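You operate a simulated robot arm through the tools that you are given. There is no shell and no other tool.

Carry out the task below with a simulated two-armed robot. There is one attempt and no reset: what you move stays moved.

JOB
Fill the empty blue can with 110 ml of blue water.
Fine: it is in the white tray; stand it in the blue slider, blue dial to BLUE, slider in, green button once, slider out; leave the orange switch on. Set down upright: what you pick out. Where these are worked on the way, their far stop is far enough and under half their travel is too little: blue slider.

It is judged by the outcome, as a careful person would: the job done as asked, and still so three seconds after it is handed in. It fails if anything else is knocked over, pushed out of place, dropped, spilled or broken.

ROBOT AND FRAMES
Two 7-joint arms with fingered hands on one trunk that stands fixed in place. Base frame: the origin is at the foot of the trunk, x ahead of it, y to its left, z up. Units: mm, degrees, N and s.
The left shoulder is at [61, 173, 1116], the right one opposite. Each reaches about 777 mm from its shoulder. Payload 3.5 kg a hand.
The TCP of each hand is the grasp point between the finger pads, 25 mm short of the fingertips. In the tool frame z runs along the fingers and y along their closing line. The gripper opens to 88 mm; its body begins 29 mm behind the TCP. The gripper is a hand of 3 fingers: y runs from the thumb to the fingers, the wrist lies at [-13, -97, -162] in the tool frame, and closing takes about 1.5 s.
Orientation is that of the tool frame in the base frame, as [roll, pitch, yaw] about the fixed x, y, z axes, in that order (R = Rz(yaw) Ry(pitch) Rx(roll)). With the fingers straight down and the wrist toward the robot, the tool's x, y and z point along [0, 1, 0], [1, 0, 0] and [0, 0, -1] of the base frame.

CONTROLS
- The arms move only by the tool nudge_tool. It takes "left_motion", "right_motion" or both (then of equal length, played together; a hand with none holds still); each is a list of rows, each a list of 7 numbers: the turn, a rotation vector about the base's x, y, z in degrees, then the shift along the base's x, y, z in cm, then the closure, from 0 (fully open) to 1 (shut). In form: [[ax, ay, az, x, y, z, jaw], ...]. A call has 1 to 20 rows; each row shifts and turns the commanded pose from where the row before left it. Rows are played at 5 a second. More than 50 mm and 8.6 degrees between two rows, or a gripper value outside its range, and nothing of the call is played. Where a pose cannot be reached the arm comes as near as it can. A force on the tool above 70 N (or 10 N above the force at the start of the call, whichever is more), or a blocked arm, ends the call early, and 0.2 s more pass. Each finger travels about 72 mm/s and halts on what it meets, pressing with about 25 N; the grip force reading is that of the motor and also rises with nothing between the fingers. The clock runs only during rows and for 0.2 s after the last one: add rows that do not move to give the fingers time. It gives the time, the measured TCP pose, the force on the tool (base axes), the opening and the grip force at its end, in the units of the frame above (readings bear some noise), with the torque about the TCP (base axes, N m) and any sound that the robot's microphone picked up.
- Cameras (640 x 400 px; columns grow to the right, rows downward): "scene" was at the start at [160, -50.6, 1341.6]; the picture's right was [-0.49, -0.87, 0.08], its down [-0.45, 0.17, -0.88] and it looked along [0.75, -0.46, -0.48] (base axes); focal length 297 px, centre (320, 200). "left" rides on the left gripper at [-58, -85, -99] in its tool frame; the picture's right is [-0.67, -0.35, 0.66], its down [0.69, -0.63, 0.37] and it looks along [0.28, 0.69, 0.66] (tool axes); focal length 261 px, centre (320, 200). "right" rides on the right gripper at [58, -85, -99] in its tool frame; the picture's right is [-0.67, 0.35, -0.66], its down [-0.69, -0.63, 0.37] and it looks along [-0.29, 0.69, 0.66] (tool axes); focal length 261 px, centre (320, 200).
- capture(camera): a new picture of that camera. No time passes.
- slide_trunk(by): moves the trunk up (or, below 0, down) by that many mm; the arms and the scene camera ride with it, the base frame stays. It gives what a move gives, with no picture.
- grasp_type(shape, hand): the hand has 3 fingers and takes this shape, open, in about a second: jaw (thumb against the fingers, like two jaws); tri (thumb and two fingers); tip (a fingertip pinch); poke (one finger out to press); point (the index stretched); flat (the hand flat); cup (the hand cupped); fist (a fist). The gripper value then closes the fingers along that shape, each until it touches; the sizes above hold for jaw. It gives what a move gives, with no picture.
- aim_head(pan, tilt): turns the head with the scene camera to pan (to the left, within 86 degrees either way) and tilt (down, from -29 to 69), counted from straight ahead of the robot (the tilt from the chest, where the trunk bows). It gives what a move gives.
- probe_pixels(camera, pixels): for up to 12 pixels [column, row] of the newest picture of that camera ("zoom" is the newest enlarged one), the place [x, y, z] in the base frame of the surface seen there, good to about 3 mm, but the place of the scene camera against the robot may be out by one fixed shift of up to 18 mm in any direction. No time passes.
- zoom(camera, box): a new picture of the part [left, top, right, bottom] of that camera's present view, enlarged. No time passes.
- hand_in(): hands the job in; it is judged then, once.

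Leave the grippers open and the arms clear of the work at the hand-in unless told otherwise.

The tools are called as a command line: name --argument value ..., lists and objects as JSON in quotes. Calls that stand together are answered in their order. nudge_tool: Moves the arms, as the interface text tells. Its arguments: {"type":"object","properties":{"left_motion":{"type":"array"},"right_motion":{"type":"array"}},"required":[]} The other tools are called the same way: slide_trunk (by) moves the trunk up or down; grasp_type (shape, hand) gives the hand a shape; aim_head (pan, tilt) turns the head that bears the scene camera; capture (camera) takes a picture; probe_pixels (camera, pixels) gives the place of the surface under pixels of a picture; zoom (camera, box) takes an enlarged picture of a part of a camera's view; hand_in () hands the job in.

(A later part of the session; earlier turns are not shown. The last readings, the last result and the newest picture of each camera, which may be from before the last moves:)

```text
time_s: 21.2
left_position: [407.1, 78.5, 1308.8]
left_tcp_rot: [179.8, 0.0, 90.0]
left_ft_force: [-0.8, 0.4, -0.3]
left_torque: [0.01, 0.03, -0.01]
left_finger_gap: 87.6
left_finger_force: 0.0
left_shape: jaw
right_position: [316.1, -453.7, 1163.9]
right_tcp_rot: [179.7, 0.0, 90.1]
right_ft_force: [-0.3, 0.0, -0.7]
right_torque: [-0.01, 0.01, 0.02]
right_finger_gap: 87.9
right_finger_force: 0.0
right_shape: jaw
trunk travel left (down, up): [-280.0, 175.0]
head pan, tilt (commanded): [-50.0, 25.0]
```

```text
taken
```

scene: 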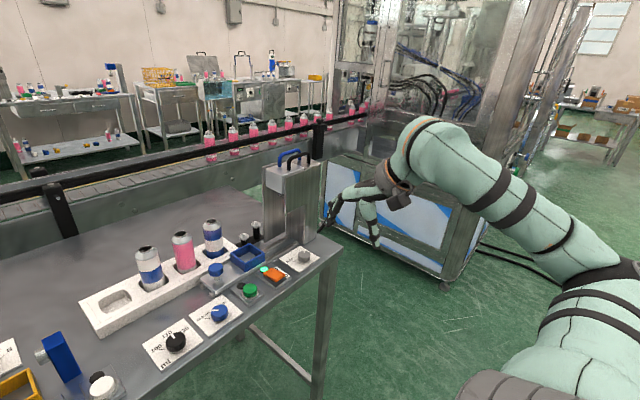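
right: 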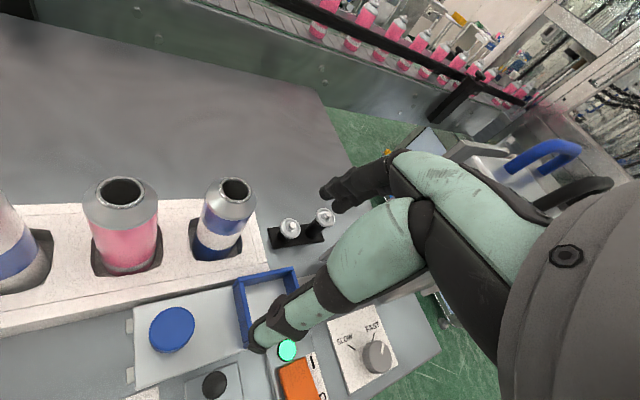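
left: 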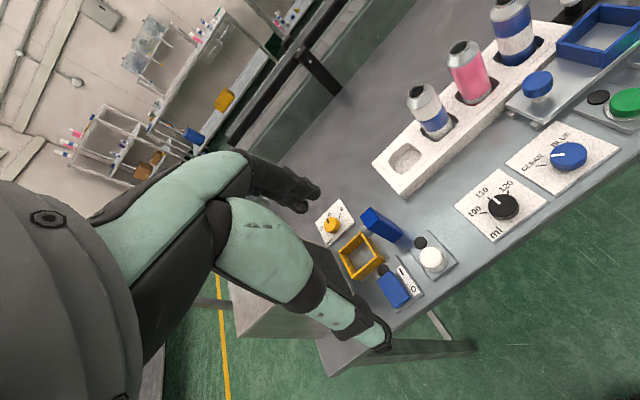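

I'll probe the arm links in this retreated posture to see where the elbow is.

probe_pixels --camera "scene" --pixels '[[600, 350], [560, 370], [610, 275], [580, 245], [530, 215], [470, 170], [420, 140], [395, 185], [370, 200], [630, 310]]'

aim_head --pan -75 --tilt 35

capture --camera "scene"

```text
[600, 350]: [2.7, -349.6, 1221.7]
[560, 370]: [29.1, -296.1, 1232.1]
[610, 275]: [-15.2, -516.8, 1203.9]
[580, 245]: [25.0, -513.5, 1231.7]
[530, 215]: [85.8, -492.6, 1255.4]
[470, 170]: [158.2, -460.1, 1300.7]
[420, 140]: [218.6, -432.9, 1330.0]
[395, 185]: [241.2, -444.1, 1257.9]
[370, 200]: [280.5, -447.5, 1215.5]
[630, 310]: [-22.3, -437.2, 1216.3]
```

```text
time_s: 22.1
left_position: [408.8, 76.8, 1308.5]
left_tcp_rot: [-179.9, 0.0, 89.9]
left_ft_force: [0.5, -0.1, -0.8]
left_torque: [0.03, 0.01, 0.03]
left_finger_gap: 87.4
left_finger_force: 0.0
left_shape: jaw
right_position: [318.5, -453.2, 1163.6]
right_tcp_rot: [179.7, 0.0, 90.1]
right_ft_force: [-0.3, 1.0, 0.5]
right_torque: [-0.02, 0.03, -0.01]
right_finger_gap: 87.8
right_finger_force: 0.0
right_shape: jaw
trunk travel left (down, up): [-280.0, 175.0]
head pan, tilt (commanded): [-75.0, 35.0]
```

```text
taken
```

scene: 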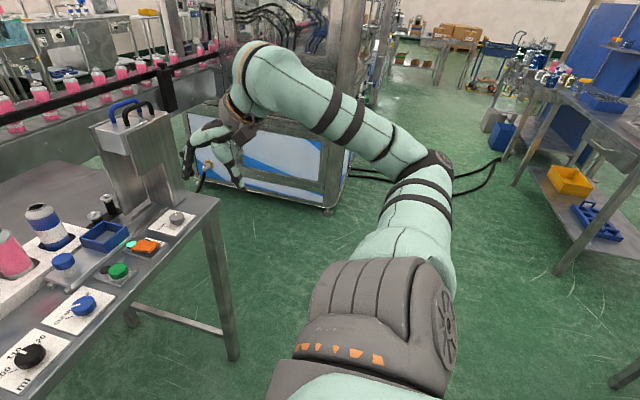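

The upper arm sticks out sideways with the elbow at shoulder height. The earlier successful reaches had the forearm rising toward the hand, so a lower shoulder should help. I'll lower the trunk by 90 mm and bring the head back to the work area.

slide_trunk --by -90

aim_head --pan -45 --tilt 30

nudge_tool --right_motion '[[0, 0, -4, 3.5, 0.5, 0.7, 0], [0, 0, -4, 3.5, 0.5, 0.7, 0], [0, 0, -4, 3.5, 0.5, 0.7, 0], [0, 0, -4, 3.5, 0.5, 0.7, 0], [0, 0, -4, 3.5, 0.5, 0.7, 0], [0, 0, 0, 3.5, 0.5, 0.7, 0], [0, 0, 0, 3.5, 0.5, 0.7, 0], [0, 0, 0, 3.5, 0.5, 0.7, 0]]'

capture --camera "scene"

```text
time_s: 23.3
left_position: [407.9, 78.3, 1218.9]
left_tcp_rot: [179.9, -0.1, 90.0]
left_ft_force: [0.2, 0.3, 0.3]
left_torque: [0.03, -0.01, 0.01]
left_finger_gap: 87.7
left_finger_force: 0.1
left_shape: jaw
right_position: [317.0, -454.0, 1074.8]
right_tcp_rot: [179.7, 0.0, 90.0]
right_ft_force: [-0.7, -0.9, -0.7]
right_torque: [0.04, 0.01, 0.01]
right_finger_gap: 87.8
right_finger_force: 0.1
right_shape: jaw
trunk travel left (down, up): [-190.0, 265.0]
head pan, tilt (commanded): [-75.0, 35.0]
```

```text
time_s: 24.3
left_position: [409.3, 77.2, 1217.2]
left_tcp_rot: [-179.9, 0.0, 90.0]
left_ft_force: [-0.5, -0.1, 0.2]
left_torque: [-0.02, -0.01, -0.04]
left_finger_gap: 87.4
left_finger_force: 0.1
left_shape: jaw
right_position: [318.0, -453.2, 1074.6]
right_tcp_rot: [179.8, -0.1, 90.1]
right_ft_force: [-0.3, -0.2, -0.9]
right_torque: [0.0, 0.0, -0.01]
right_finger_gap: 87.9
right_finger_force: 0.0
right_shape: jaw
trunk travel left (down, up): [-190.0, 265.0]
head pan, tilt (commanded): [-45.0, 30.0]
```

```text
time_s: 26.1
left_position: [411.3, 78.2, 1218.7]
left_tcp_rot: [-179.9, 0.0, 89.9]
left_ft_force: [0.4, 0.1, -0.2]
left_torque: [-0.04, -0.02, 0.03]
left_finger_gap: 87.7
left_finger_force: 0.1
left_shape: jaw
right_position: [598.1, -413.8, 1131.0]
right_tcp_rot: [179.8, 0.1, 70.2]
right_ft_force: [-0.2, -0.3, 0.0]
right_torque: [0.01, -0.02, 0.01]
right_finger_gap: 88.1
right_finger_force: 0.0
right_shape: jaw
trunk travel left (down, up): [-190.0, 265.0]
head pan, tilt (commanded): [-45.0, 30.0]
```

```text
taken
```

scene: 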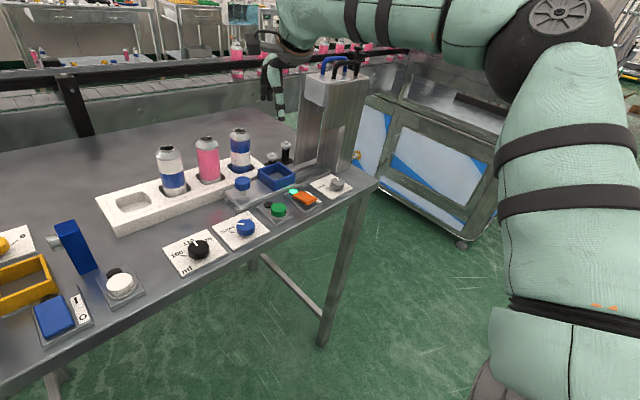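

There were no reach warnings this time, with the hand at (598,-414,1131) and rpy [180,0,70]. I'll go on outward at a height that stays above the can rims.

nudge_tool --right_motion '[[0, 0, 0, 2, 0.3, -0.9, 0], [0, 0, 0, 2, 0.3, -0.9, 0], [0, 0, 0, 2, 0.3, -0.9, 0], [0, 0, 0, 2, 0.3, -0.9, 0], [0, 0, 0, 0, 0, 0, 0]]'

```text
time_s: 27.3
left_position: [408.0, 77.8, 1219.5]
left_tcp_rot: [-180.0, 0.1, 90.1]
left_ft_force: [0.2, 0.4, -0.6]
left_torque: [-0.01, -0.01, 0.0]
left_finger_gap: 87.4
left_finger_force: 0.1
left_shape: jaw
right_position: [647.3, -399.4, 1097.0]
right_tcp_rot: [179.7, 0.0, 70.1]
right_ft_force: [0.1, 1.6, -0.2]
right_torque: [-0.02, 0.0, 0.0]
right_finger_gap: 88.0
right_finger_force: 0.0
right_shape: jaw
right hand out of reach, approached as far as the arm can: row 3, 4
trunk travel left (down, up): [-190.0, 265.0]
head pan, tilt (commanded): [-45.0, 30.0]
```

The reach improved to x≈647. I'll look at the forearm line again in this limit pose.

capture --camera "scene"

probe_pixels --camera "scene" --pixels '[[560, 20], [480, 20], [420, 25], [350, 15], [300, 25], [280, 65], [560, 150], [560, 250], [600, 300], [530, 100]]'

```text
taken
```

scene: 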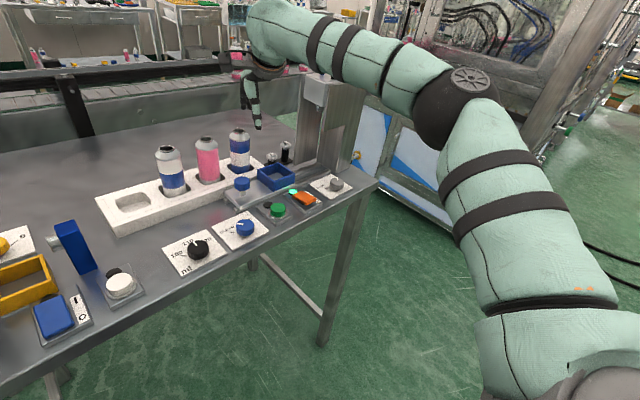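

```text
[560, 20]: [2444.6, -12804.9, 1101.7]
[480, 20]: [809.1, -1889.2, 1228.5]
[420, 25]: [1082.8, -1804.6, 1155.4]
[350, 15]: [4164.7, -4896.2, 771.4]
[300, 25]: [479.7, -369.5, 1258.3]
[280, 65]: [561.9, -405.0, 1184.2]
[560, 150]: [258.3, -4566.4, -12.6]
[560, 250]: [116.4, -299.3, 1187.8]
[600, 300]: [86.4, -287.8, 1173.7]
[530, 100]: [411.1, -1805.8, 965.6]
```

I'll probe again using the current picture: elbow cap at [475,82], then points along the forearm.

probe_pixels --camera "scene" --pixels '[[475, 82], [440, 100], [385, 70], [345, 50], [310, 38], [275, 30], [265, 70], [500, 170], [540, 270], [252, 105], [330, 95], [320, 100]]'

```text
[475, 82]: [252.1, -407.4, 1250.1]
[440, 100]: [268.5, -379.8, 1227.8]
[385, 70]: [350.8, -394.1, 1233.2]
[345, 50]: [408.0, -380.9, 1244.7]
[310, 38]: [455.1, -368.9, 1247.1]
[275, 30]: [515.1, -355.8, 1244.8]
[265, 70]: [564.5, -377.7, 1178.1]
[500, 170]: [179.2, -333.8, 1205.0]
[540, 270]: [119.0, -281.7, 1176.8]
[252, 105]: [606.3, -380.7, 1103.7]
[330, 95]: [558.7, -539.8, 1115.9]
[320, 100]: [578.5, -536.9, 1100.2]
```

Next I'll test whether tilting the fingers 15° forward gives more outward reach at this height.

nudge_tool --right_motion '[[-2.5, -7.1, 0, 0, 0, 0, 0], [-2.5, -7.1, 0, 0, 0, 0, 0], [0, 0, 0, 1.5, -0.2, 0, 0], [0, 0, 0, 1.5, -0.2, 0, 0], [0, 0, 0, 1.5, -0.2, 0, 0], [0, 0, 0, 0, 0, 0, 0]]'

```text
time_s: 28.7
left_position: [408.0, 77.9, 1219.0]
left_tcp_rot: [-179.9, 0.2, 90.0]
left_ft_force: [-0.5, 0.5, 0.4]
left_torque: [-0.03, 0.0, -0.01]
left_finger_gap: 87.8
left_finger_force: 0.1
left_shape: jaw
right_position: [684.5, -406.4, 1095.0]
right_tcp_rot: [164.7, 0.0, 70.2]
right_ft_force: [0.2, -0.4, -0.3]
right_torque: [0.04, 0.0, 0.0]
right_finger_gap: 87.9
right_finger_force: 0.1
right_shape: jaw
right hand out of reach, approached as far as the arm can: row 5
trunk travel left (down, up): [-190.0, 265.0]
head pan, tilt (commanded): [-45.0, 30.0]
```

The forward tilt gained about 40 mm (now at x=684.5). I'll push outward a little more to see whether it keeps moving.

nudge_tool --right_motion '[[0, 0, 0, 0.8, 0.3, 0, 0], [0, 0, 0, 0.8, 0.3, 0, 0], [0, 0, 0, 0, 0, 0, 0], [0, 0, 0, 0, 0, 0, 0]]'

capture --camera "scene"

```text
time_s: 29.7
left_position: [408.3, 77.0, 1218.3]
left_tcp_rot: [-180.0, 0.0, 89.9]
left_ft_force: [-0.2, 0.3, 0.4]
left_torque: [0.02, -0.01, -0.02]
left_finger_gap: 87.6
left_finger_force: 0.0
left_shape: jaw
right_position: [685.2, -406.6, 1093.9]
right_tcp_rot: [164.7, 0.0, 70.0]
right_ft_force: [0.5, 0.4, -0.3]
right_torque: [0.0, 0.0, 0.03]
right_finger_gap: 87.8
right_finger_force: 0.0
right_shape: jaw
right hand out of reach, approached as far as the arm can: row 1, 2
trunk travel left (down, up): [-190.0, 265.0]
head pan, tilt (commanded): [-45.0, 30.0]
```

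```text
taken
```

scene: 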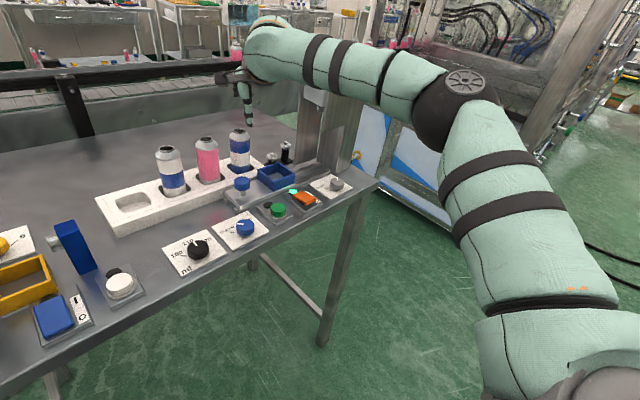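

The hand didn't move, so it is a true limit in this posture. I'll straighten the arm by pointing the fingers more outward, up high over the table. After that I'll tilt them back down to see if a better elbow posture holds.

nudge_tool --right_motion '[[-2.51, -7.07, 0, 1.2, -0.4, 1.4, 0], [-2.51, -7.07, 0, 1.7, -0.4, 1.4, 0], [-2.51, -7.07, 0, 1.7, -0.4, 1.4, 0], [-2.51, -7.07, 0, 1.7, -0.4, 1.4, 0], [-2.51, -7.07, 0, 1.7, -0.4, 1.4, 0], [-2.51, -7.07, 0, 1.7, -0.4, 1.4, 0], [0, 0, 0, 0, 0, 0, 0]]'

capture --camera "scene"

```text
time_s: 31.3
left_position: [408.8, 78.6, 1217.8]
left_tcp_rot: [-180.0, 0.0, 90.0]
left_ft_force: [0.4, -0.8, 1.0]
left_torque: [0.0, 0.0, 0.0]
left_finger_gap: 87.5
left_finger_force: 0.1
left_shape: jaw
right_position: [734.5, -435.5, 1185.0]
right_tcp_rot: [119.7, -0.3, 70.3]
right_ft_force: [0.8, 0.9, -1.0]
right_torque: [-0.03, 0.01, 0.03]
right_finger_gap: 87.7
right_finger_force: 0.1
right_shape: jaw
right hand out of reach, approached as far as the arm can: row 3, 4, 5, 6
trunk travel left (down, up): [-190.0, 265.0]
head pan, tilt (commanded): [-45.0, 30.0]
```

```text
taken
```

scene: 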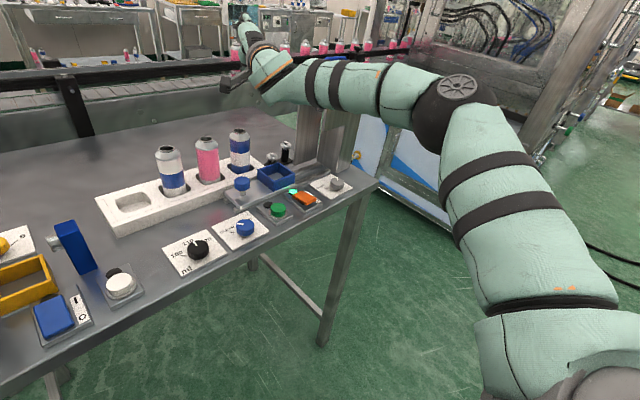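

The elbow keeps landing in the same pinned spot, so I need a different elbow posture with the elbow down at the side. I'll retreat the hand in front of the robot, un-tilting on the way.

nudge_tool --right_motion '[[2.51, 7.07, 0, -4, 0, 0, 0], [2.51, 7.07, 0, -4, 0, 0, 0], [2.51, 7.07, 0, -4, 0, 0, 0], [2.51, 7.07, 0, -4, 0, 0, 0], [2.51, 7.07, 0, -4, 0, 0, 0], [2.51, 7.07, 0, -4, 0, 0, 0], [2.51, 7.07, 0, -4, 0, 0, 0], [2.51, 7.07, 0, -4, 0.5, 0, 0], [0, 0, 0, -4, 0.5, -1, 0], [0, 0, 0, -4, 0.5, -1, 0]]'

aim_head --pan -60 --tilt 50

capture --camera "scene"

```text
time_s: 33.5
left_position: [406.5, 78.0, 1219.3]
left_tcp_rot: [179.9, 0.0, 89.9]
left_ft_force: [-0.2, -0.4, -0.2]
left_torque: [0.01, 0.01, 0.02]
left_finger_gap: 87.6
left_finger_force: 0.0
left_shape: jaw
right_position: [332.2, -420.1, 1163.5]
right_tcp_rot: [179.6, 0.0, 70.2]
right_ft_force: [0.0, 0.4, -0.8]
right_torque: [0.02, -0.03, -0.01]
right_finger_gap: 87.9
right_finger_force: 0.1
right_shape: jaw
trunk travel left (down, up): [-190.0, 265.0]
head pan, tilt (commanded): [-45.0, 30.0]
```

```text
time_s: 34.3
left_position: [408.9, 77.7, 1219.2]
left_tcp_rot: [-180.0, 0.0, 90.1]
left_ft_force: [0.4, 0.5, -0.3]
left_torque: [0.01, -0.02, 0.01]
left_finger_gap: 87.6
left_finger_force: 0.0
left_shape: jaw
right_position: [334.4, -420.3, 1163.6]
right_tcp_rot: [179.9, 0.0, 70.1]
right_ft_force: [0.2, 0.6, -0.3]
right_torque: [0.0, -0.01, 0.0]
right_finger_gap: 87.9
right_finger_force: 0.0
right_shape: jaw
trunk travel left (down, up): [-190.0, 265.0]
head pan, tilt (commanded): [-60.0, 50.0]
```

```text
taken
```

scene: 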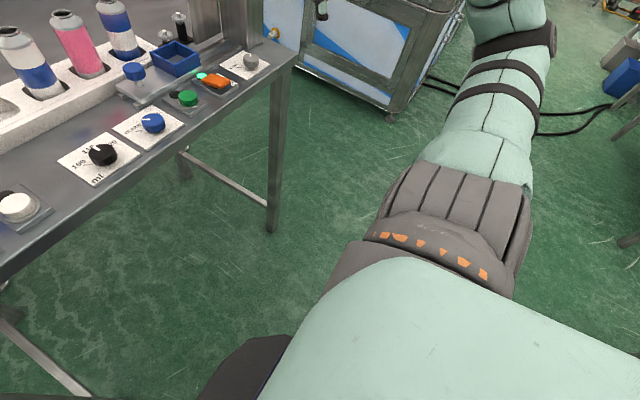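

The floor space in front of the robot is free. I'll probe the table's front edge to know how far the hand must stay back while lowering it.

probe_pixels --camera "scene" --pixels '[[272, 68], [140, 155], [60, 215], [277, 150], [240, 190], [260, 370], [330, 350], [60, 370]]'

```text
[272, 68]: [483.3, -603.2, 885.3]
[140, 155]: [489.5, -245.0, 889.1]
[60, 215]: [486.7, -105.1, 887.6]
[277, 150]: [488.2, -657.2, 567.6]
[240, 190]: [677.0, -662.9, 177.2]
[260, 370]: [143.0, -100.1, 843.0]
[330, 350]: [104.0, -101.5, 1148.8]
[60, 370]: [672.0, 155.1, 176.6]
```

The table's front edge is at x≈480. The hand can go straight down at x≈335–345 with clearance, so I'll lower it in front of the robot to make the elbow drop.

nudge_tool --right_motion '[[0, 0, 0, 0, 0.8, -4, 0], [0, 0, 0, 0, 0.8, -4, 0], [0, 0, 0, 0, 0.8, -4, 0], [0, 0, 0, 0, 0.8, -4, 0], [0, 0, 0, 0, 0.8, -4, 0], [0, 0, 0, 0, 0.8, -4, 0], [0, 0, 0, 0, 0.8, -4, 0], [0, 0, 0, 0, 0.8, -4, 0], [0, 0, 0, 0, 0.8, -4, 0], [0, 0, 0, 0, 0.8, -4, 0], [0, 0, 0, 0, 0.8, -4, 0], [0, 0, 0, 0, 0.8, -4, 0]]'

capture --camera "scene"

```text
time_s: 36.9
left_position: [408.5, 77.8, 1218.6]
left_tcp_rot: [180.0, 0.1, 90.0]
left_ft_force: [-0.3, 0.1, -0.5]
left_torque: [-0.01, 0.01, 0.03]
left_finger_gap: 87.7
left_finger_force: 0.0
left_shape: jaw
right_position: [344.7, -355.3, 771.1]
right_tcp_rot: [179.7, 0.0, 70.1]
right_ft_force: [-1.2, 0.7, -0.1]
right_torque: [0.02, 0.01, 0.01]
right_finger_gap: 88.1
right_finger_force: 0.1
right_shape: jaw
right hand out of reach, approached as far as the arm can: row 4, 5, 10, 11, 12
trunk travel left (down, up): [-190.0, 265.0]
head pan, tilt (commanded): [-60.0, 50.0]
```

```text
taken
```

scene: 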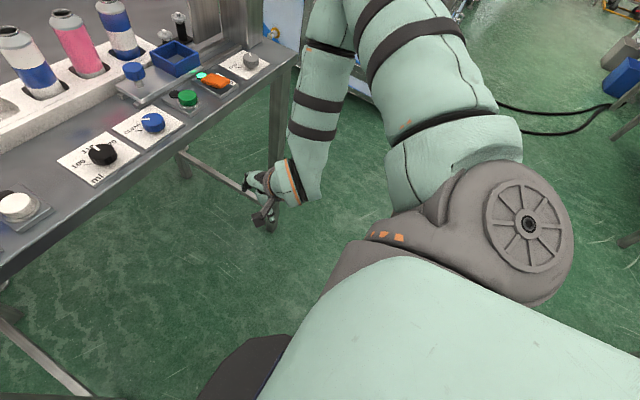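

The elbow is now high with the forearm hanging. To drop it I'll raise the hand again and tip the fingers forward to horizontal (palm forward), where a natural posture has the elbow under the hand. I'll stay clear of the table edge at x≈345.

nudge_tool --right_motion '[[-2.68, -7.54, 0, 0, 0, 3.5, 0], [-2.68, -7.54, 0, 0, 0, 3.5, 0], [-2.68, -7.54, 0, 0, 0, 3.5, 0], [-2.68, -7.54, 0, 0, 0, 3.5, 0], [-2.68, -7.54, 0, 0, 0, 3.5, 0], [-2.68, -7.54, 0, 0, 0, 3.5, 0], [-2.68, -7.54, 0, 0, 0, 3.5, 0], [-2.68, -7.54, 0, 0, 0, 3.5, 0], [-2.68, -7.54, 0, 0, 0, 3.5, 0], [-2.68, -7.54, 0, 0, 0, 3.5, 0], [-2.68, -7.54, 0, 0, 0, 3.5, 0], [0, 0, 0, 0, 0, 2, 0]]'

capture --camera "scene"

```text
time_s: 39.5
left_position: [408.0, 79.3, 1218.8]
left_tcp_rot: [180.0, 0.1, 90.1]
left_ft_force: [-0.9, -0.2, 0.0]
left_torque: [0.01, -0.02, -0.01]
left_finger_gap: 87.7
left_finger_force: 0.1
left_shape: jaw
right_position: [386.5, -413.4, 1127.0]
right_tcp_rot: [91.6, -0.2, 70.3]
right_ft_force: [0.5, 0.5, 0.2]
right_torque: [0.01, 0.03, -0.03]
right_finger_gap: 87.9
right_finger_force: 0.0
right_shape: jaw
right hand out of reach, approached as far as the arm can: row 3, 4, 5, 6, 7, 8, 12
trunk travel left (down, up): [-190.0, 265.0]
head pan, tilt (commanded): [-60.0, 50.0]
```

```text
taken
```

scene: 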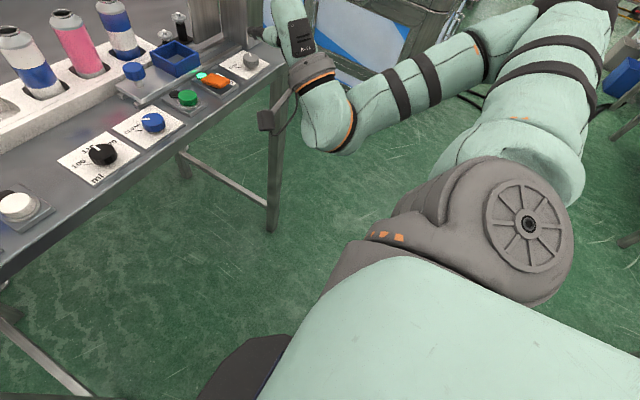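

I'll probe the arm's links in this posture.

probe_pixels --camera "scene" --pixels '[[560, 20], [580, 50], [520, 35], [470, 60], [410, 90], [340, 120], [530, 110], [490, 165], [300, 60]]'

aim_head --pan -70 --tilt 30

capture --camera "scene"

```text
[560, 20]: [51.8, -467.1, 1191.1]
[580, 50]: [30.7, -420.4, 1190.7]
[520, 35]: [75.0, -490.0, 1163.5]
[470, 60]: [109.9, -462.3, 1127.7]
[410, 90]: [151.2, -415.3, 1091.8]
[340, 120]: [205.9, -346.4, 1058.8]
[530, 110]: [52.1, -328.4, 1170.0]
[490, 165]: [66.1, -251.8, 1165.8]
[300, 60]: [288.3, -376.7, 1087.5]
```

```text
time_s: 40.3
left_position: [408.9, 77.1, 1219.0]
left_tcp_rot: [180.0, 0.0, 90.0]
left_ft_force: [-0.6, 0.6, 0.2]
left_torque: [0.02, 0.0, 0.01]
left_finger_gap: 87.8
left_finger_force: 0.1
left_shape: jaw
right_position: [386.3, -413.3, 1127.1]
right_tcp_rot: [91.7, -0.3, 70.4]
right_ft_force: [0.3, -0.3, -0.5]
right_torque: [-0.01, 0.01, 0.03]
right_finger_gap: 87.9
right_finger_force: 0.0
right_shape: jaw
trunk travel left (down, up): [-190.0, 265.0]
head pan, tilt (commanded): [-70.0, 30.0]
```

```text
taken
```

scene: 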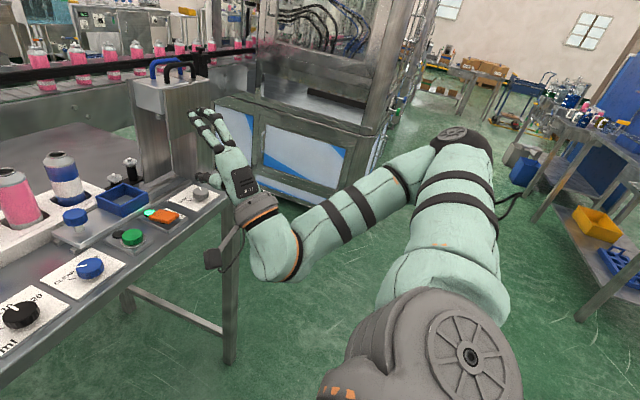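

The upper arm stays lateral, and it looks like shoulder abduction sets the limit. The reach depends on height relative to the shoulder, and I can use the trunk for the final descent. I'll come back to near-vertical fingers (10° forward tilt) with yaw 90, where the wrist sits more to the right, and retest.

nudge_tool --right_motion '[[2.6, 7.3, 0, -0.5, -0.5, 0.5, 0], [2.6, 7.3, 0, -0.5, -0.5, 0.5, 0], [2.6, 7.3, 0, -0.5, -0.5, 0.5, 0], [2.6, 7.3, 0, -0.5, -0.5, 0.5, 0], [2.6, 7.3, 0, -0.5, -0.5, 0.5, 0], [2.6, 7.3, 0, -0.5, -0.5, 0.5, 0], [2.6, 7.3, 0, -0.5, -0.5, 0.5, 0], [2.6, 7.3, 0, -0.5, -0.5, 0.5, 0], [2.6, 7.3, 0, -0.5, -0.5, 0.5, 0], [2.6, 7.3, 0, -0.5, -0.5, 0.5, 0], [0, 0, 6.6, 0, 0, 0, 0], [0, 0, 6.6, 0, 0, 0, 0], [0, 0, 6.6, 0, 0, 0, 0]]'

aim_head --pan -45 --tilt 30

capture --camera "scene"

```text
time_s: 43.1
left_position: [408.0, 78.4, 1217.1]
left_tcp_rot: [180.0, 0.0, 89.9]
left_ft_force: [0.4, 0.2, -0.5]
left_torque: [0.01, -0.01, -0.03]
left_finger_gap: 87.4
left_finger_force: 0.0
left_shape: jaw
right_position: [385.5, -413.3, 1127.1]
right_tcp_rot: [91.6, -0.3, 90.2]
right_ft_force: [0.2, -0.2, 0.4]
right_torque: [-0.01, -0.03, -0.01]
right_finger_gap: 87.7
right_finger_force: 0.0
right_shape: jaw
right hand out of reach, approached as far as the arm can: row 1, 2, 3, 4, 5, 6, 7, 8, 9, 10
trunk travel left (down, up): [-190.0, 265.0]
head pan, tilt (commanded): [-70.0, 30.0]
```

```text
time_s: 44.0
left_position: [408.3, 77.2, 1217.1]
left_tcp_rot: [-179.9, -0.1, 89.9]
left_ft_force: [0.6, 0.8, 0.7]
left_torque: [0.05, 0.02, 0.02]
left_finger_gap: 87.3
left_finger_force: 0.0
left_shape: jaw
right_position: [386.6, -413.4, 1127.5]
right_tcp_rot: [91.7, -0.3, 90.2]
right_ft_force: [0.5, 0.5, 0.1]
right_torque: [0.0, 0.01, -0.03]
right_finger_gap: 87.9
right_finger_force: 0.0
right_shape: jaw
trunk travel left (down, up): [-190.0, 265.0]
head pan, tilt (commanded): [-45.0, 30.0]
```

```text
taken
```

scene: 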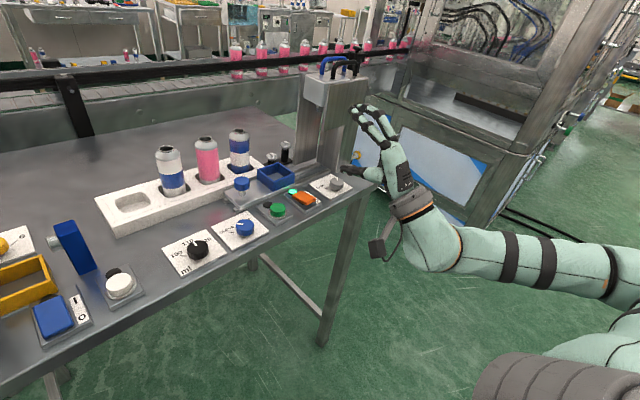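

The yaw moved but the tilt-back rows didn't. I'll try the tilt-back from this new yaw in small steps, about the base y axis.

nudge_tool --right_motion '[[0, 4, 0, 0, 0, 0, 0], [0, 4, 0, 0, 0, 0, 0], [0, 4, 0, 0, 0, 0, 0]]'

```text
time_s: 44.8
left_position: [408.6, 77.4, 1219.1]
left_tcp_rot: [-179.9, 0.0, 90.0]
left_ft_force: [-0.3, -0.3, 0.0]
left_torque: [-0.03, -0.01, 0.01]
left_finger_gap: 87.5
left_finger_force: 0.1
left_shape: jaw
right_position: [386.2, -413.8, 1128.3]
right_tcp_rot: [103.7, -0.3, 90.2]
right_ft_force: [-0.6, 0.2, -1.0]
right_torque: [-0.01, 0.0, 0.01]
right_finger_gap: 88.1
right_finger_force: 0.0
right_shape: jaw
trunk travel left (down, up): [-190.0, 265.0]
head pan, tilt (commanded): [-45.0, 30.0]
```

That works. I'll continue tilting back to about 10° forward tilt.

nudge_tool --right_motion '[[0, 7.3, 0, 0, 0, 0.3, 0], [0, 7.3, 0, 0, 0, 0.3, 0], [0, 7.3, 0, 0, 0, 0.3, 0], [0, 7.3, 0, 0, 0, 0, 0], [0, 7.3, 0, 0, 0, 0, 0], [0, 7.3, 0, 0, 0, 0, 0], [0, 7.3, 0, 0, 0, 0, 0], [0, 7.3, 0, 0, 0, 0, 0], [0, 7.3, 0, 0, 0, 0, 0]]'

capture --camera "scene"

```text
time_s: 46.8
left_position: [409.3, 77.9, 1217.3]
left_tcp_rot: [180.0, -0.1, 89.9]
left_ft_force: [0.6, 0.4, -0.2]
left_torque: [0.01, 0.03, -0.01]
left_finger_gap: 87.7
left_finger_force: 0.2
left_shape: jaw
right_position: [387.1, -413.9, 1135.7]
right_tcp_rot: [169.5, -0.4, 89.9]
right_ft_force: [-0.2, 0.7, -0.8]
right_torque: [-0.01, 0.0, 0.03]
right_finger_gap: 87.8
right_finger_force: 0.1
right_shape: jaw
trunk travel left (down, up): [-190.0, 265.0]
head pan, tilt (commanded): [-45.0, 30.0]
```

```text
taken
```

scene: 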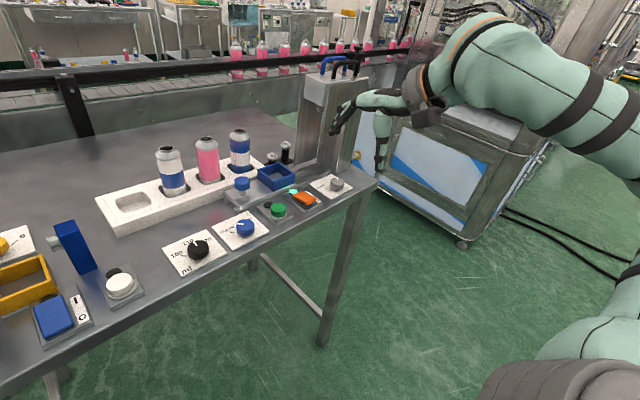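

The hand is at α≈10°, yaw 90. Now I'll go outward toward (695,-400,1095), above the rims.

nudge_tool --right_motion '[[0, 0, 0, 3.5, 0.15, -0.3, 0], [0, 0, 0, 3.5, 0.15, -0.3, 0], [0, 0, 0, 3.5, 0.15, -0.3, 0], [0, 0, 0, 3.5, 0.15, -0.3, 0], [0, 0, 0, 3.5, 0.15, -0.5, 0], [0, 0, 0, 3.5, 0.15, -0.5, 0], [0, 0, 0, 3.0, 0.15, -0.5, 0], [0, 0, 0, 2.5, 0.15, -0.5, 0], [0, 0, 0, 2, 0.15, -0.5, 0], [0, 0, 0, 1.5, 0, 0, 0], [0, 0, 0, 0, 0, 0, 0]]'

capture --camera "scene"

```text
time_s: 49.2
left_position: [407.7, 77.0, 1218.2]
left_tcp_rot: [-180.0, 0.1, 90.0]
left_ft_force: [-0.3, -0.1, 0.6]
left_torque: [-0.02, -0.01, 0.01]
left_finger_gap: 87.9
left_finger_force: 0.0
left_shape: jaw
right_position: [680.2, -400.1, 1099.5]
right_tcp_rot: [169.3, -0.3, 89.8]
right_ft_force: [-0.3, 0.0, -0.1]
right_torque: [-0.01, 0.0, 0.02]
right_finger_gap: 87.9
right_finger_force: 0.1
right_shape: jaw
right hand out of reach, approached as far as the arm can: row 10
trunk travel left (down, up): [-190.0, 265.0]
head pan, tilt (commanded): [-45.0, 30.0]
```

```text
taken
```

scene: 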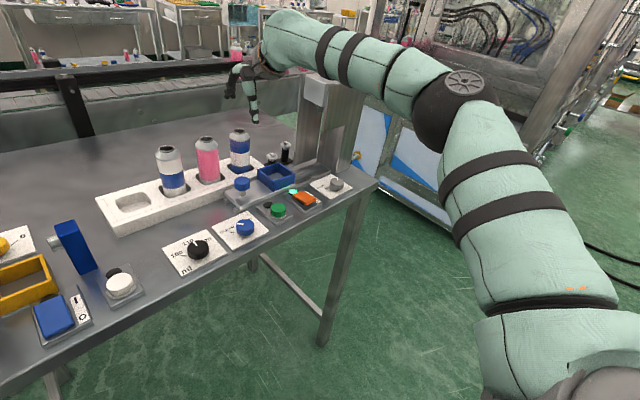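

The hand reached x=680 at z≈1100. The data fit a limit where lowering the wrist toward shoulder height gains the missing 17 mm. I'll raise the trunk 45 mm, which keeps the joint posture, so that the final descent happens at the best relative height.

slide_trunk --by 45

nudge_tool --right_motion '[[0, -2.3, 0, 0, 0, -1.5, 0], [0, 0, 0, 0.5, 0, -2, 0], [0, 0, 0, 0.5, 0, -1.5, 0], [0, 0, 0, 0.7, 0, -0.5, 0], [0, 0, 0, 0, 0, 0, 0]]'

capture --camera "right"

```text
time_s: 50.1
left_position: [410.2, 77.5, 1262.8]
left_tcp_rot: [-179.9, 0.1, 90.0]
left_ft_force: [0.4, 0.3, -0.5]
left_torque: [0.0, 0.02, 0.01]
left_finger_gap: 87.7
left_finger_force: 0.1
left_shape: jaw
right_position: [664.3, -399.8, 1180.9]
right_tcp_rot: [166.3, -0.3, 89.8]
right_ft_force: [1.2, 1.1, -0.7]
right_torque: [-0.01, 0.0, 0.01]
right_finger_gap: 87.9
right_finger_force: 0.1
right_shape: jaw
trunk travel left (down, up): [-235.0, 220.0]
head pan, tilt (commanded): [-45.0, 30.0]
```

```text
time_s: 51.3
left_position: [409.0, 77.4, 1262.4]
left_tcp_rot: [180.0, -0.1, 89.9]
left_ft_force: [-0.6, 0.0, 0.9]
left_torque: [-0.02, 0.05, 0.01]
left_finger_gap: 87.4
left_finger_force: 0.1
left_shape: jaw
right_position: [671.1, -400.4, 1126.2]
right_tcp_rot: [163.9, -0.3, 89.8]
right_ft_force: [-1.1, 0.1, -0.7]
right_torque: [0.0, -0.01, 0.0]
right_finger_gap: 87.9
right_finger_force: 0.1
right_shape: jaw
right hand out of reach, approached as far as the arm can: row 4
trunk travel left (down, up): [-235.0, 220.0]
head pan, tilt (commanded): [-45.0, 30.0]
```

```text
taken
```

right: 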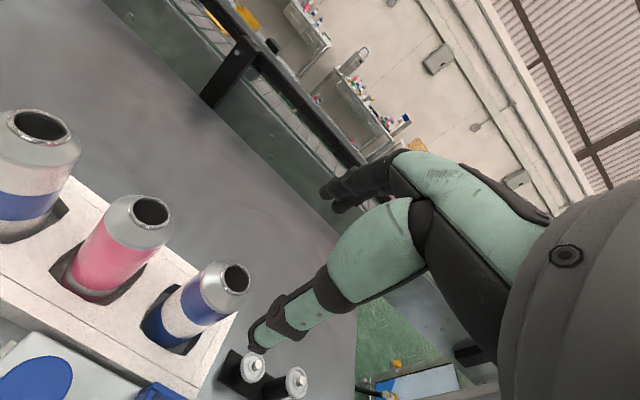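

The trunk move shifted the hand a bit; it's now at (671,-400,1126) with 16° tilt. I'll descend slightly while moving out to see how the limit changes, staying above the can rim.

nudge_tool --right_motion '[[0, 0, 0, 0.3, 0, -2, 0], [0, 0, 0, 0.5, 0, -2, 0], [0, 0, 0, 0.6, 0, -0.3, 0], [0, 0, 0, 0.6, 0, 0, 0], [0, 0, 0, 0, 0, 0, 0]]'

```text
time_s: 52.5
left_position: [407.5, 77.4, 1263.3]
left_tcp_rot: [-180.0, 0.1, 90.0]
left_ft_force: [-0.9, 0.2, 0.6]
left_torque: [0.02, 0.03, -0.03]
left_finger_gap: 87.5
left_finger_force: 0.1
left_shape: jaw
right_position: [664.8, -400.7, 1088.2]
right_tcp_rot: [163.9, -0.3, 89.8]
right_ft_force: [1.0, -0.7, 0.1]
right_torque: [-0.01, 0.02, -0.03]
right_finger_gap: 88.2
right_finger_force: 0.1
right_shape: jaw
right hand out of reach, approached as far as the arm can: row 1, 2, 3, 4
trunk travel left (down, up): [-235.0, 220.0]
head pan, tilt (commanded): [-45.0, 30.0]
```

Lowering reduces the reach, so the shoulder seems to be in a flipped posture with its abduction at the limit. I'll go back to the right-hand side of the robot, stretch the arm down and right so the elbow drops below the shoulder, and then come forward again. First the retreat.

nudge_tool --right_motion '[[0, 1.8, 0, -3.8, 0, 1, 0], [0, 1.8, 0, -4, -0.5, 0.5, 0], [0, 1.8, 0, -4, -1, 0, 0], [0, 1.8, 0, -4, -1, 0, 0], [0, 1.8, 0, -4, -1.2, 0, 0], [0, 1.8, 0, -4, -1.2, 0, 0], [0, 1.8, 0, -4, -1.5, 0, 0], [0, 1.8, 0, -4, -1.5, 0, 0], [0, 1.8, 0, -4, -2, 0, 0], [0, 0, 0, -1, -2, 0, 0]]'

aim_head --pan -75 --tilt 40

capture --camera "scene"

```text
time_s: 54.7
left_position: [409.2, 77.0, 1263.7]
left_tcp_rot: [180.0, 0.0, 90.1]
left_ft_force: [-0.1, -0.1, 0.1]
left_torque: [0.0, -0.04, 0.02]
left_finger_gap: 87.8
left_finger_force: 0.1
left_shape: jaw
right_position: [296.1, -522.5, 1104.1]
right_tcp_rot: [-179.8, -0.1, 89.7]
right_ft_force: [0.4, -0.3, 0.3]
right_torque: [-0.01, 0.03, 0.01]
right_finger_gap: 87.8
right_finger_force: 0.0
right_shape: jaw
trunk travel left (down, up): [-235.0, 220.0]
head pan, tilt (commanded): [-45.0, 30.0]
```

```text
time_s: 55.6
left_position: [408.3, 77.2, 1263.4]
left_tcp_rot: [-180.0, 0.1, 90.0]
left_ft_force: [-0.5, -0.5, -0.2]
left_torque: [0.01, -0.02, -0.04]
left_finger_gap: 87.8
left_finger_force: 0.1
left_shape: jaw
right_position: [297.2, -520.9, 1103.9]
right_tcp_rot: [-179.9, -0.3, 89.7]
right_ft_force: [-1.0, 0.1, 0.5]
right_torque: [-0.01, -0.06, 0.0]
right_finger_gap: 88.0
right_finger_force: 0.0
right_shape: jaw
trunk travel left (down, up): [-235.0, 220.0]
head pan, tilt (commanded): [-75.0, 40.0]
```

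```text
taken
```

scene: 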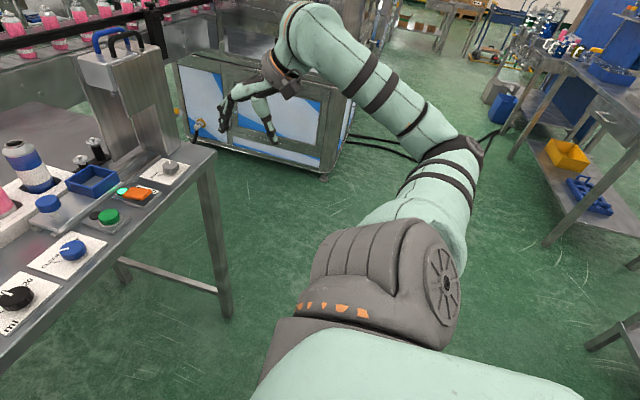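

The shoulder cap now faces backward, which is close to a neutral posture. Next I'll extend the arm down and to the right in free space, yawing the hand to follow, so the elbow comes down.

nudge_tool --right_motion '[[0, 0, -3.2, -0.4, -0.7, -3.9, 0], [0, 0, -3.2, -0.4, -0.7, -3.9, 0], [0, 0, -3.2, -0.4, -0.7, -3.9, 0], [0, 0, -3.2, -0.4, -0.7, -3.9, 0], [0, 0, -3.2, -0.4, -0.7, -3.9, 0], [0, 0, -3.2, -0.4, -0.7, -3.9, 0], [0, 0, -3.2, -0.4, -0.7, -3.9, 0], [0, 0, -3.2, -0.4, -0.7, -3.9, 0], [0, 0, -3.2, -0.4, -0.7, -3.9, 0], [0, 0, -3.2, -0.4, -0.7, -3.9, 0], [0, 0, -3.2, -0.4, -0.7, -3.9, 0], [0, 0, -3.2, -0.4, -0.7, -3.9, 0], [0, 0, -3.2, -0.4, -0.7, -3.9, 0], [0, 0, -3.2, -0.4, -0.7, -3.9, 0]]'

capture --camera "scene"

```text
time_s: 58.6
left_position: [408.2, 78.6, 1263.1]
left_tcp_rot: [180.0, 0.0, 89.9]
left_ft_force: [-0.1, -0.4, 0.0]
left_torque: [-0.01, -0.01, -0.03]
left_finger_gap: 87.8
left_finger_force: 0.0
left_shape: jaw
right_position: [238.9, -618.0, 554.1]
right_tcp_rot: [-179.9, -0.3, 45.0]
right_ft_force: [-0.2, 0.3, 0.1]
right_torque: [-0.02, 0.02, -0.01]
right_finger_gap: 87.8
right_finger_force: 0.1
right_shape: jaw
trunk travel left (down, up): [-235.0, 220.0]
head pan, tilt (commanded): [-75.0, 40.0]
```

```text
taken
```

scene: 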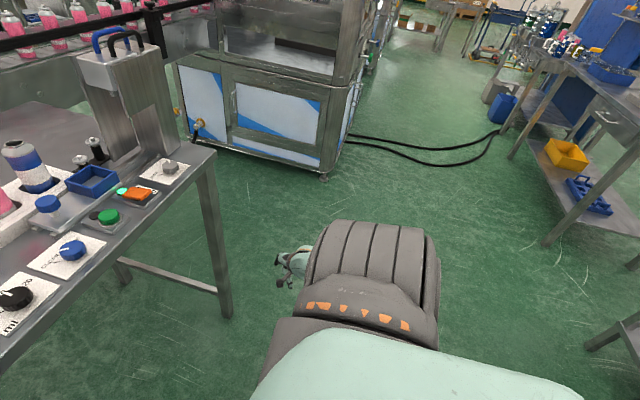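

The arm hangs freely with the elbow down. I'll raise the trunk 150 mm so the shoulder stays above the hand, then bring the hand up and forward to (370,-450,≈1030), staying in front of the table edge.

slide_trunk --by 150

nudge_tool --right_motion '[[0, 0, 2.2, 0.7, 1.4, 3.3, 0], [0, 0, 2.2, 0.7, 1.4, 3.3, 0], [0, 0, 2.2, 0.7, 1.4, 3.3, 0], [0, 0, 2.2, 0.7, 1.4, 3.3, 0], [0, 0, 2.2, 0.7, 1.4, 3.3, 0], [0, 0, 2.2, 0.7, 1.4, 3.3, 0], [0, 0, 2.2, 0.7, 1.4, 3.3, 0], [0, 0, 2.2, 0.7, 1.4, 3.3, 0], [0, 0, 2.2, 0.7, 1.4, 3.3, 0], [0, 0, 2.2, 0.7, 1.4, 3.3, 0], [0, 0, 2.2, 0.7, 1.4, 3.3, 0]]'

aim_head --pan -55 --tilt 45

capture --camera "scene"

```text
time_s: 60.4
left_position: [408.5, 78.8, 1412.9]
left_tcp_rot: [180.0, 0.0, 89.9]
left_ft_force: [0.0, 0.5, -0.4]
left_torque: [0.02, -0.02, 0.0]
left_finger_gap: 87.5
left_finger_force: 0.1
left_shape: jaw
right_position: [240.4, -616.9, 706.9]
right_tcp_rot: [-179.8, -0.3, 44.9]
right_ft_force: [1.0, 0.5, 0.6]
right_torque: [-0.01, -0.01, -0.02]
right_finger_gap: 87.6
right_finger_force: 0.1
right_shape: jaw
trunk travel left (down, up): [-385.0, 70.0]
head pan, tilt (commanded): [-75.0, 40.0]
```

```text
time_s: 62.8
left_position: [408.3, 78.3, 1414.1]
left_tcp_rot: [-180.0, 0.1, 90.0]
left_ft_force: [-0.2, 0.1, 1.0]
left_torque: [-0.01, 0.02, 0.0]
left_finger_gap: 87.7
left_finger_force: 0.0
left_shape: jaw
right_position: [318.7, -464.5, 1071.8]
right_tcp_rot: [-179.8, -0.2, 69.2]
right_ft_force: [0.8, 0.0, 0.5]
right_torque: [0.04, 0.01, 0.02]
right_finger_gap: 88.0
right_finger_force: 0.1
right_shape: jaw
trunk travel left (down, up): [-385.0, 70.0]
head pan, tilt (commanded): [-75.0, 40.0]
```

```text
time_s: 63.6
left_position: [409.6, 78.1, 1412.8]
left_tcp_rot: [180.0, 0.0, 90.1]
left_ft_force: [0.4, -0.2, 0.6]
left_torque: [-0.03, -0.01, 0.0]
left_finger_gap: 87.5
left_finger_force: 0.0
left_shape: jaw
right_position: [318.6, -463.5, 1070.5]
right_tcp_rot: [-179.9, -0.3, 69.1]
right_ft_force: [0.4, -0.4, 0.0]
right_torque: [-0.03, -0.01, -0.01]
right_finger_gap: 88.0
right_finger_force: 0.0
right_shape: jaw
trunk travel left (down, up): [-385.0, 70.0]
head pan, tilt (commanded): [-55.0, 45.0]
```

```text
taken
```

scene: 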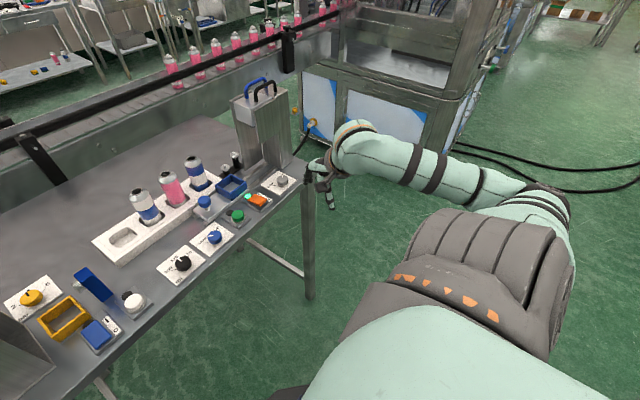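

No reach warnings so far, and the elbow is low. Now I'll go out toward the can at z≈1080, above the rims.

nudge_tool --right_motion '[[0, 0, 0, 3.4, 0.6, 0.2, 0], [0, 0, 0, 3.4, 0.6, 0.2, 0], [0, 0, 0, 3.4, 0.6, 0.2, 0], [0, 0, 0, 3.4, 0.6, 0.2, 0], [0, 0, 0, 3.4, 0.6, 0.1, 0], [0, 0, 0, 3.4, 0.6, 0.1, 0], [0, 0, 0, 3.4, 0.6, 0.1, 0], [0, 0, 0, 3.4, 0.6, 0.1, 0], [0, 0, 0, 3.0, 0.6, 0, 0], [0, 0, 0, 2.5, 0.5, 0, 0], [0, 0, 0, 0, 0, 0, 0]]'

capture --camera "scene"

```text
time_s: 66.0
left_position: [408.1, 78.0, 1413.7]
left_tcp_rot: [180.0, -0.1, 90.0]
left_ft_force: [0.2, -0.1, -0.4]
left_torque: [-0.02, -0.03, 0.02]
left_finger_gap: 87.8
left_finger_force: 0.0
left_shape: jaw
right_position: [644.1, -405.3, 1081.2]
right_tcp_rot: [-179.9, -0.2, 69.1]
right_ft_force: [-0.3, 0.0, -0.2]
right_torque: [0.0, 0.04, -0.04]
right_finger_gap: 87.7
right_finger_force: 0.1
right_shape: jaw
trunk travel left (down, up): [-385.0, 70.0]
head pan, tilt (commanded): [-55.0, 45.0]
```

```text
taken
```

scene: 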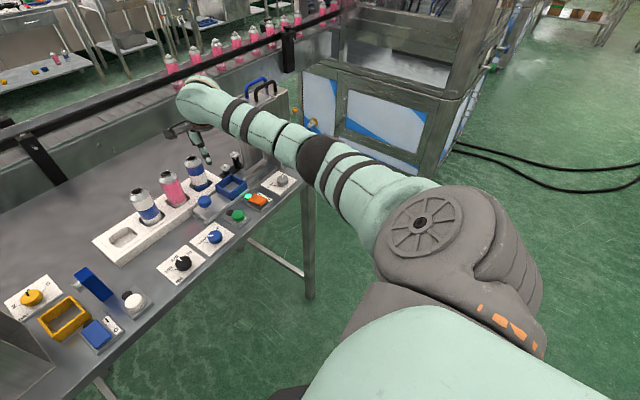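

The arm is now in a straight, natural posture and at x=644 with no warnings. I'll go on to above the can at (697,-399.5), keeping z≈1081.

nudge_tool --right_motion '[[0, 0, 0, 1.8, 0.2, 0, 0], [0, 0, 0, 1.8, 0.2, 0, 0], [0, 0, 0, 1.7, 0.2, 0, 0], [0, 0, 0, 0, 0, 0, 0]]'

capture --camera "right"

capture --camera "scene"

```text
time_s: 67.0
left_position: [407.3, 77.6, 1414.5]
left_tcp_rot: [-180.0, 0.1, 90.0]
left_ft_force: [-0.9, -0.4, 0.2]
left_torque: [-0.02, -0.01, -0.01]
left_finger_gap: 87.8
left_finger_force: 0.1
left_shape: jaw
right_position: [693.2, -399.2, 1081.8]
right_tcp_rot: [-179.9, -0.2, 69.1]
right_ft_force: [0.2, 0.5, 0.9]
right_torque: [-0.01, 0.02, -0.01]
right_finger_gap: 88.0
right_finger_force: 0.0
right_shape: jaw
right hand out of reach, approached as far as the arm can: row 3
trunk travel left (down, up): [-385.0, 70.0]
head pan, tilt (commanded): [-55.0, 45.0]
```

```text
taken
```

right: 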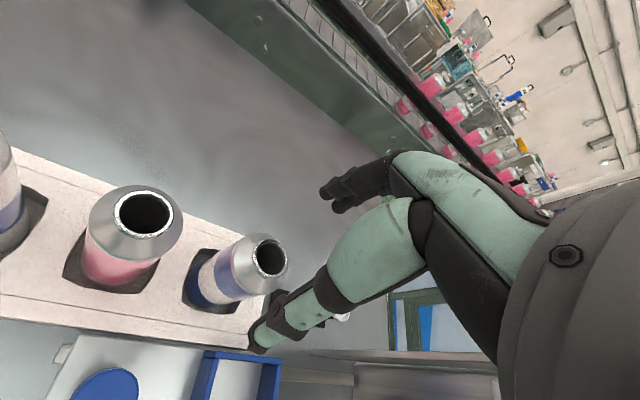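

```text
taken
```

scene: 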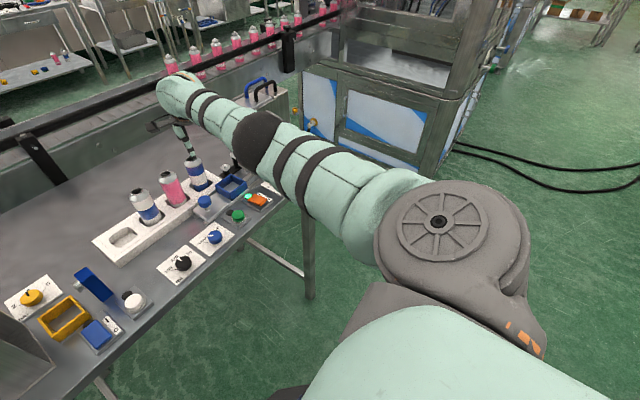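

The hand is at (693,-399,1082), pointing straight down almost over the can. I'll add a 4° forward tilt to gain a few millimetres, then recheck the position.

nudge_tool --right_motion '[[-1.43, -3.74, 0, 0, 0, 0, 0], [0, 0, 0, 0.45, 0, -0.5, 0], [0, 0, 0, 0, 0, 0, 0]]'

```text
time_s: 67.8
left_position: [409.1, 79.2, 1414.1]
left_tcp_rot: [-180.0, 0.2, 90.0]
left_ft_force: [-0.6, -0.1, 0.4]
left_torque: [0.01, -0.02, 0.0]
left_finger_gap: 87.6
left_finger_force: 0.0
left_shape: jaw
right_position: [699.6, -398.6, 1077.7]
right_tcp_rot: [176.1, -0.2, 69.2]
right_ft_force: [0.0, -0.7, -0.2]
right_torque: [-0.01, -0.03, 0.02]
right_finger_gap: 88.0
right_finger_force: 0.0
right_shape: jaw
trunk travel left (down, up): [-385.0, 70.0]
head pan, tilt (commanded): [-55.0, 45.0]
```

The hand is at (699.6,-398.6,1077.7) with no warnings. Before descending I'll re-measure the can's rim from right here.

zoom --camera "right" --box '[190, 210, 318, 290]'

```text
5.00 times, centred on (254, 250) of right
```

zoom: 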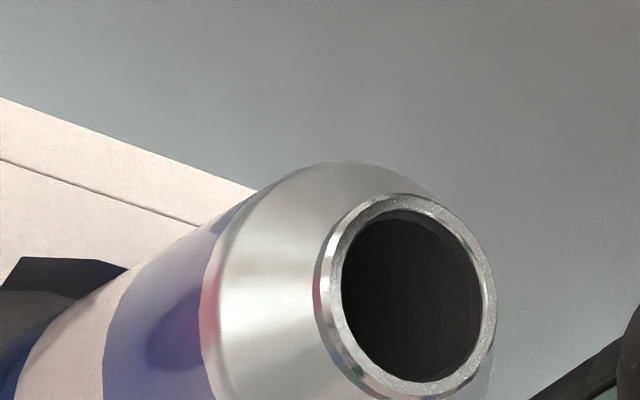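

probe_pixels --camera "zoom" --pixels '[[337, 300], [488, 285], [395, 203], [430, 388], [355, 235], [467, 235], [470, 360], [350, 345], [280, 175], [240, 330]]'

```text
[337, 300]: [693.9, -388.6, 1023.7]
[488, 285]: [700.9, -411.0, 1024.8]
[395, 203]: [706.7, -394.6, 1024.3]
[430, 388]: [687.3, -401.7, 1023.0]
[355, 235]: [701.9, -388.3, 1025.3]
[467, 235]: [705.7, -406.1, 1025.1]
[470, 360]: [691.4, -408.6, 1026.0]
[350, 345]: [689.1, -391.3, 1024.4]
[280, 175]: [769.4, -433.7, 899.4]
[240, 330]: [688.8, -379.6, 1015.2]
```

The rim centre is (697.1,-398.8). I'll shift the hand 2.5 mm back in x, then lower the trunk 50 mm, which moves the open hand straight down around the can top.

nudge_tool --right_motion '[[0, 0, 0, -0.25, 0, 0, 0], [0, 0, 0, 0, 0, 0, 0]]'

slide_trunk --by -30

```text
time_s: 68.4
left_position: [409.6, 77.7, 1413.7]
left_tcp_rot: [180.0, 0.1, 90.1]
left_ft_force: [0.0, 0.4, -1.0]
left_torque: [-0.01, 0.0, -0.01]
left_finger_gap: 87.8
left_finger_force: 0.0
left_shape: jaw
right_position: [696.1, -399.2, 1077.8]
right_tcp_rot: [176.2, -0.2, 69.1]
right_ft_force: [-0.8, 0.4, 0.0]
right_torque: [-0.02, 0.0, 0.0]
right_finger_gap: 88.0
right_finger_force: 0.1
right_shape: jaw
trunk travel left (down, up): [-385.0, 70.0]
head pan, tilt (commanded): [-55.0, 45.0]
```

```text
time_s: 69.2
left_position: [408.8, 78.6, 1382.8]
left_tcp_rot: [-180.0, 0.1, 90.0]
left_ft_force: [-0.2, -0.6, -0.7]
left_torque: [-0.04, 0.0, 0.01]
left_finger_gap: 88.0
left_finger_force: 0.0
left_shape: jaw
right_position: [696.0, -397.9, 1047.3]
right_tcp_rot: [176.1, -0.2, 69.1]
right_ft_force: [0.5, -0.7, 0.2]
right_torque: [0.03, -0.01, 0.03]
right_finger_gap: 88.0
right_finger_force: 0.1
right_shape: jaw
trunk travel left (down, up): [-355.0, 100.0]
head pan, tilt (commanded): [-55.0, 45.0]
```

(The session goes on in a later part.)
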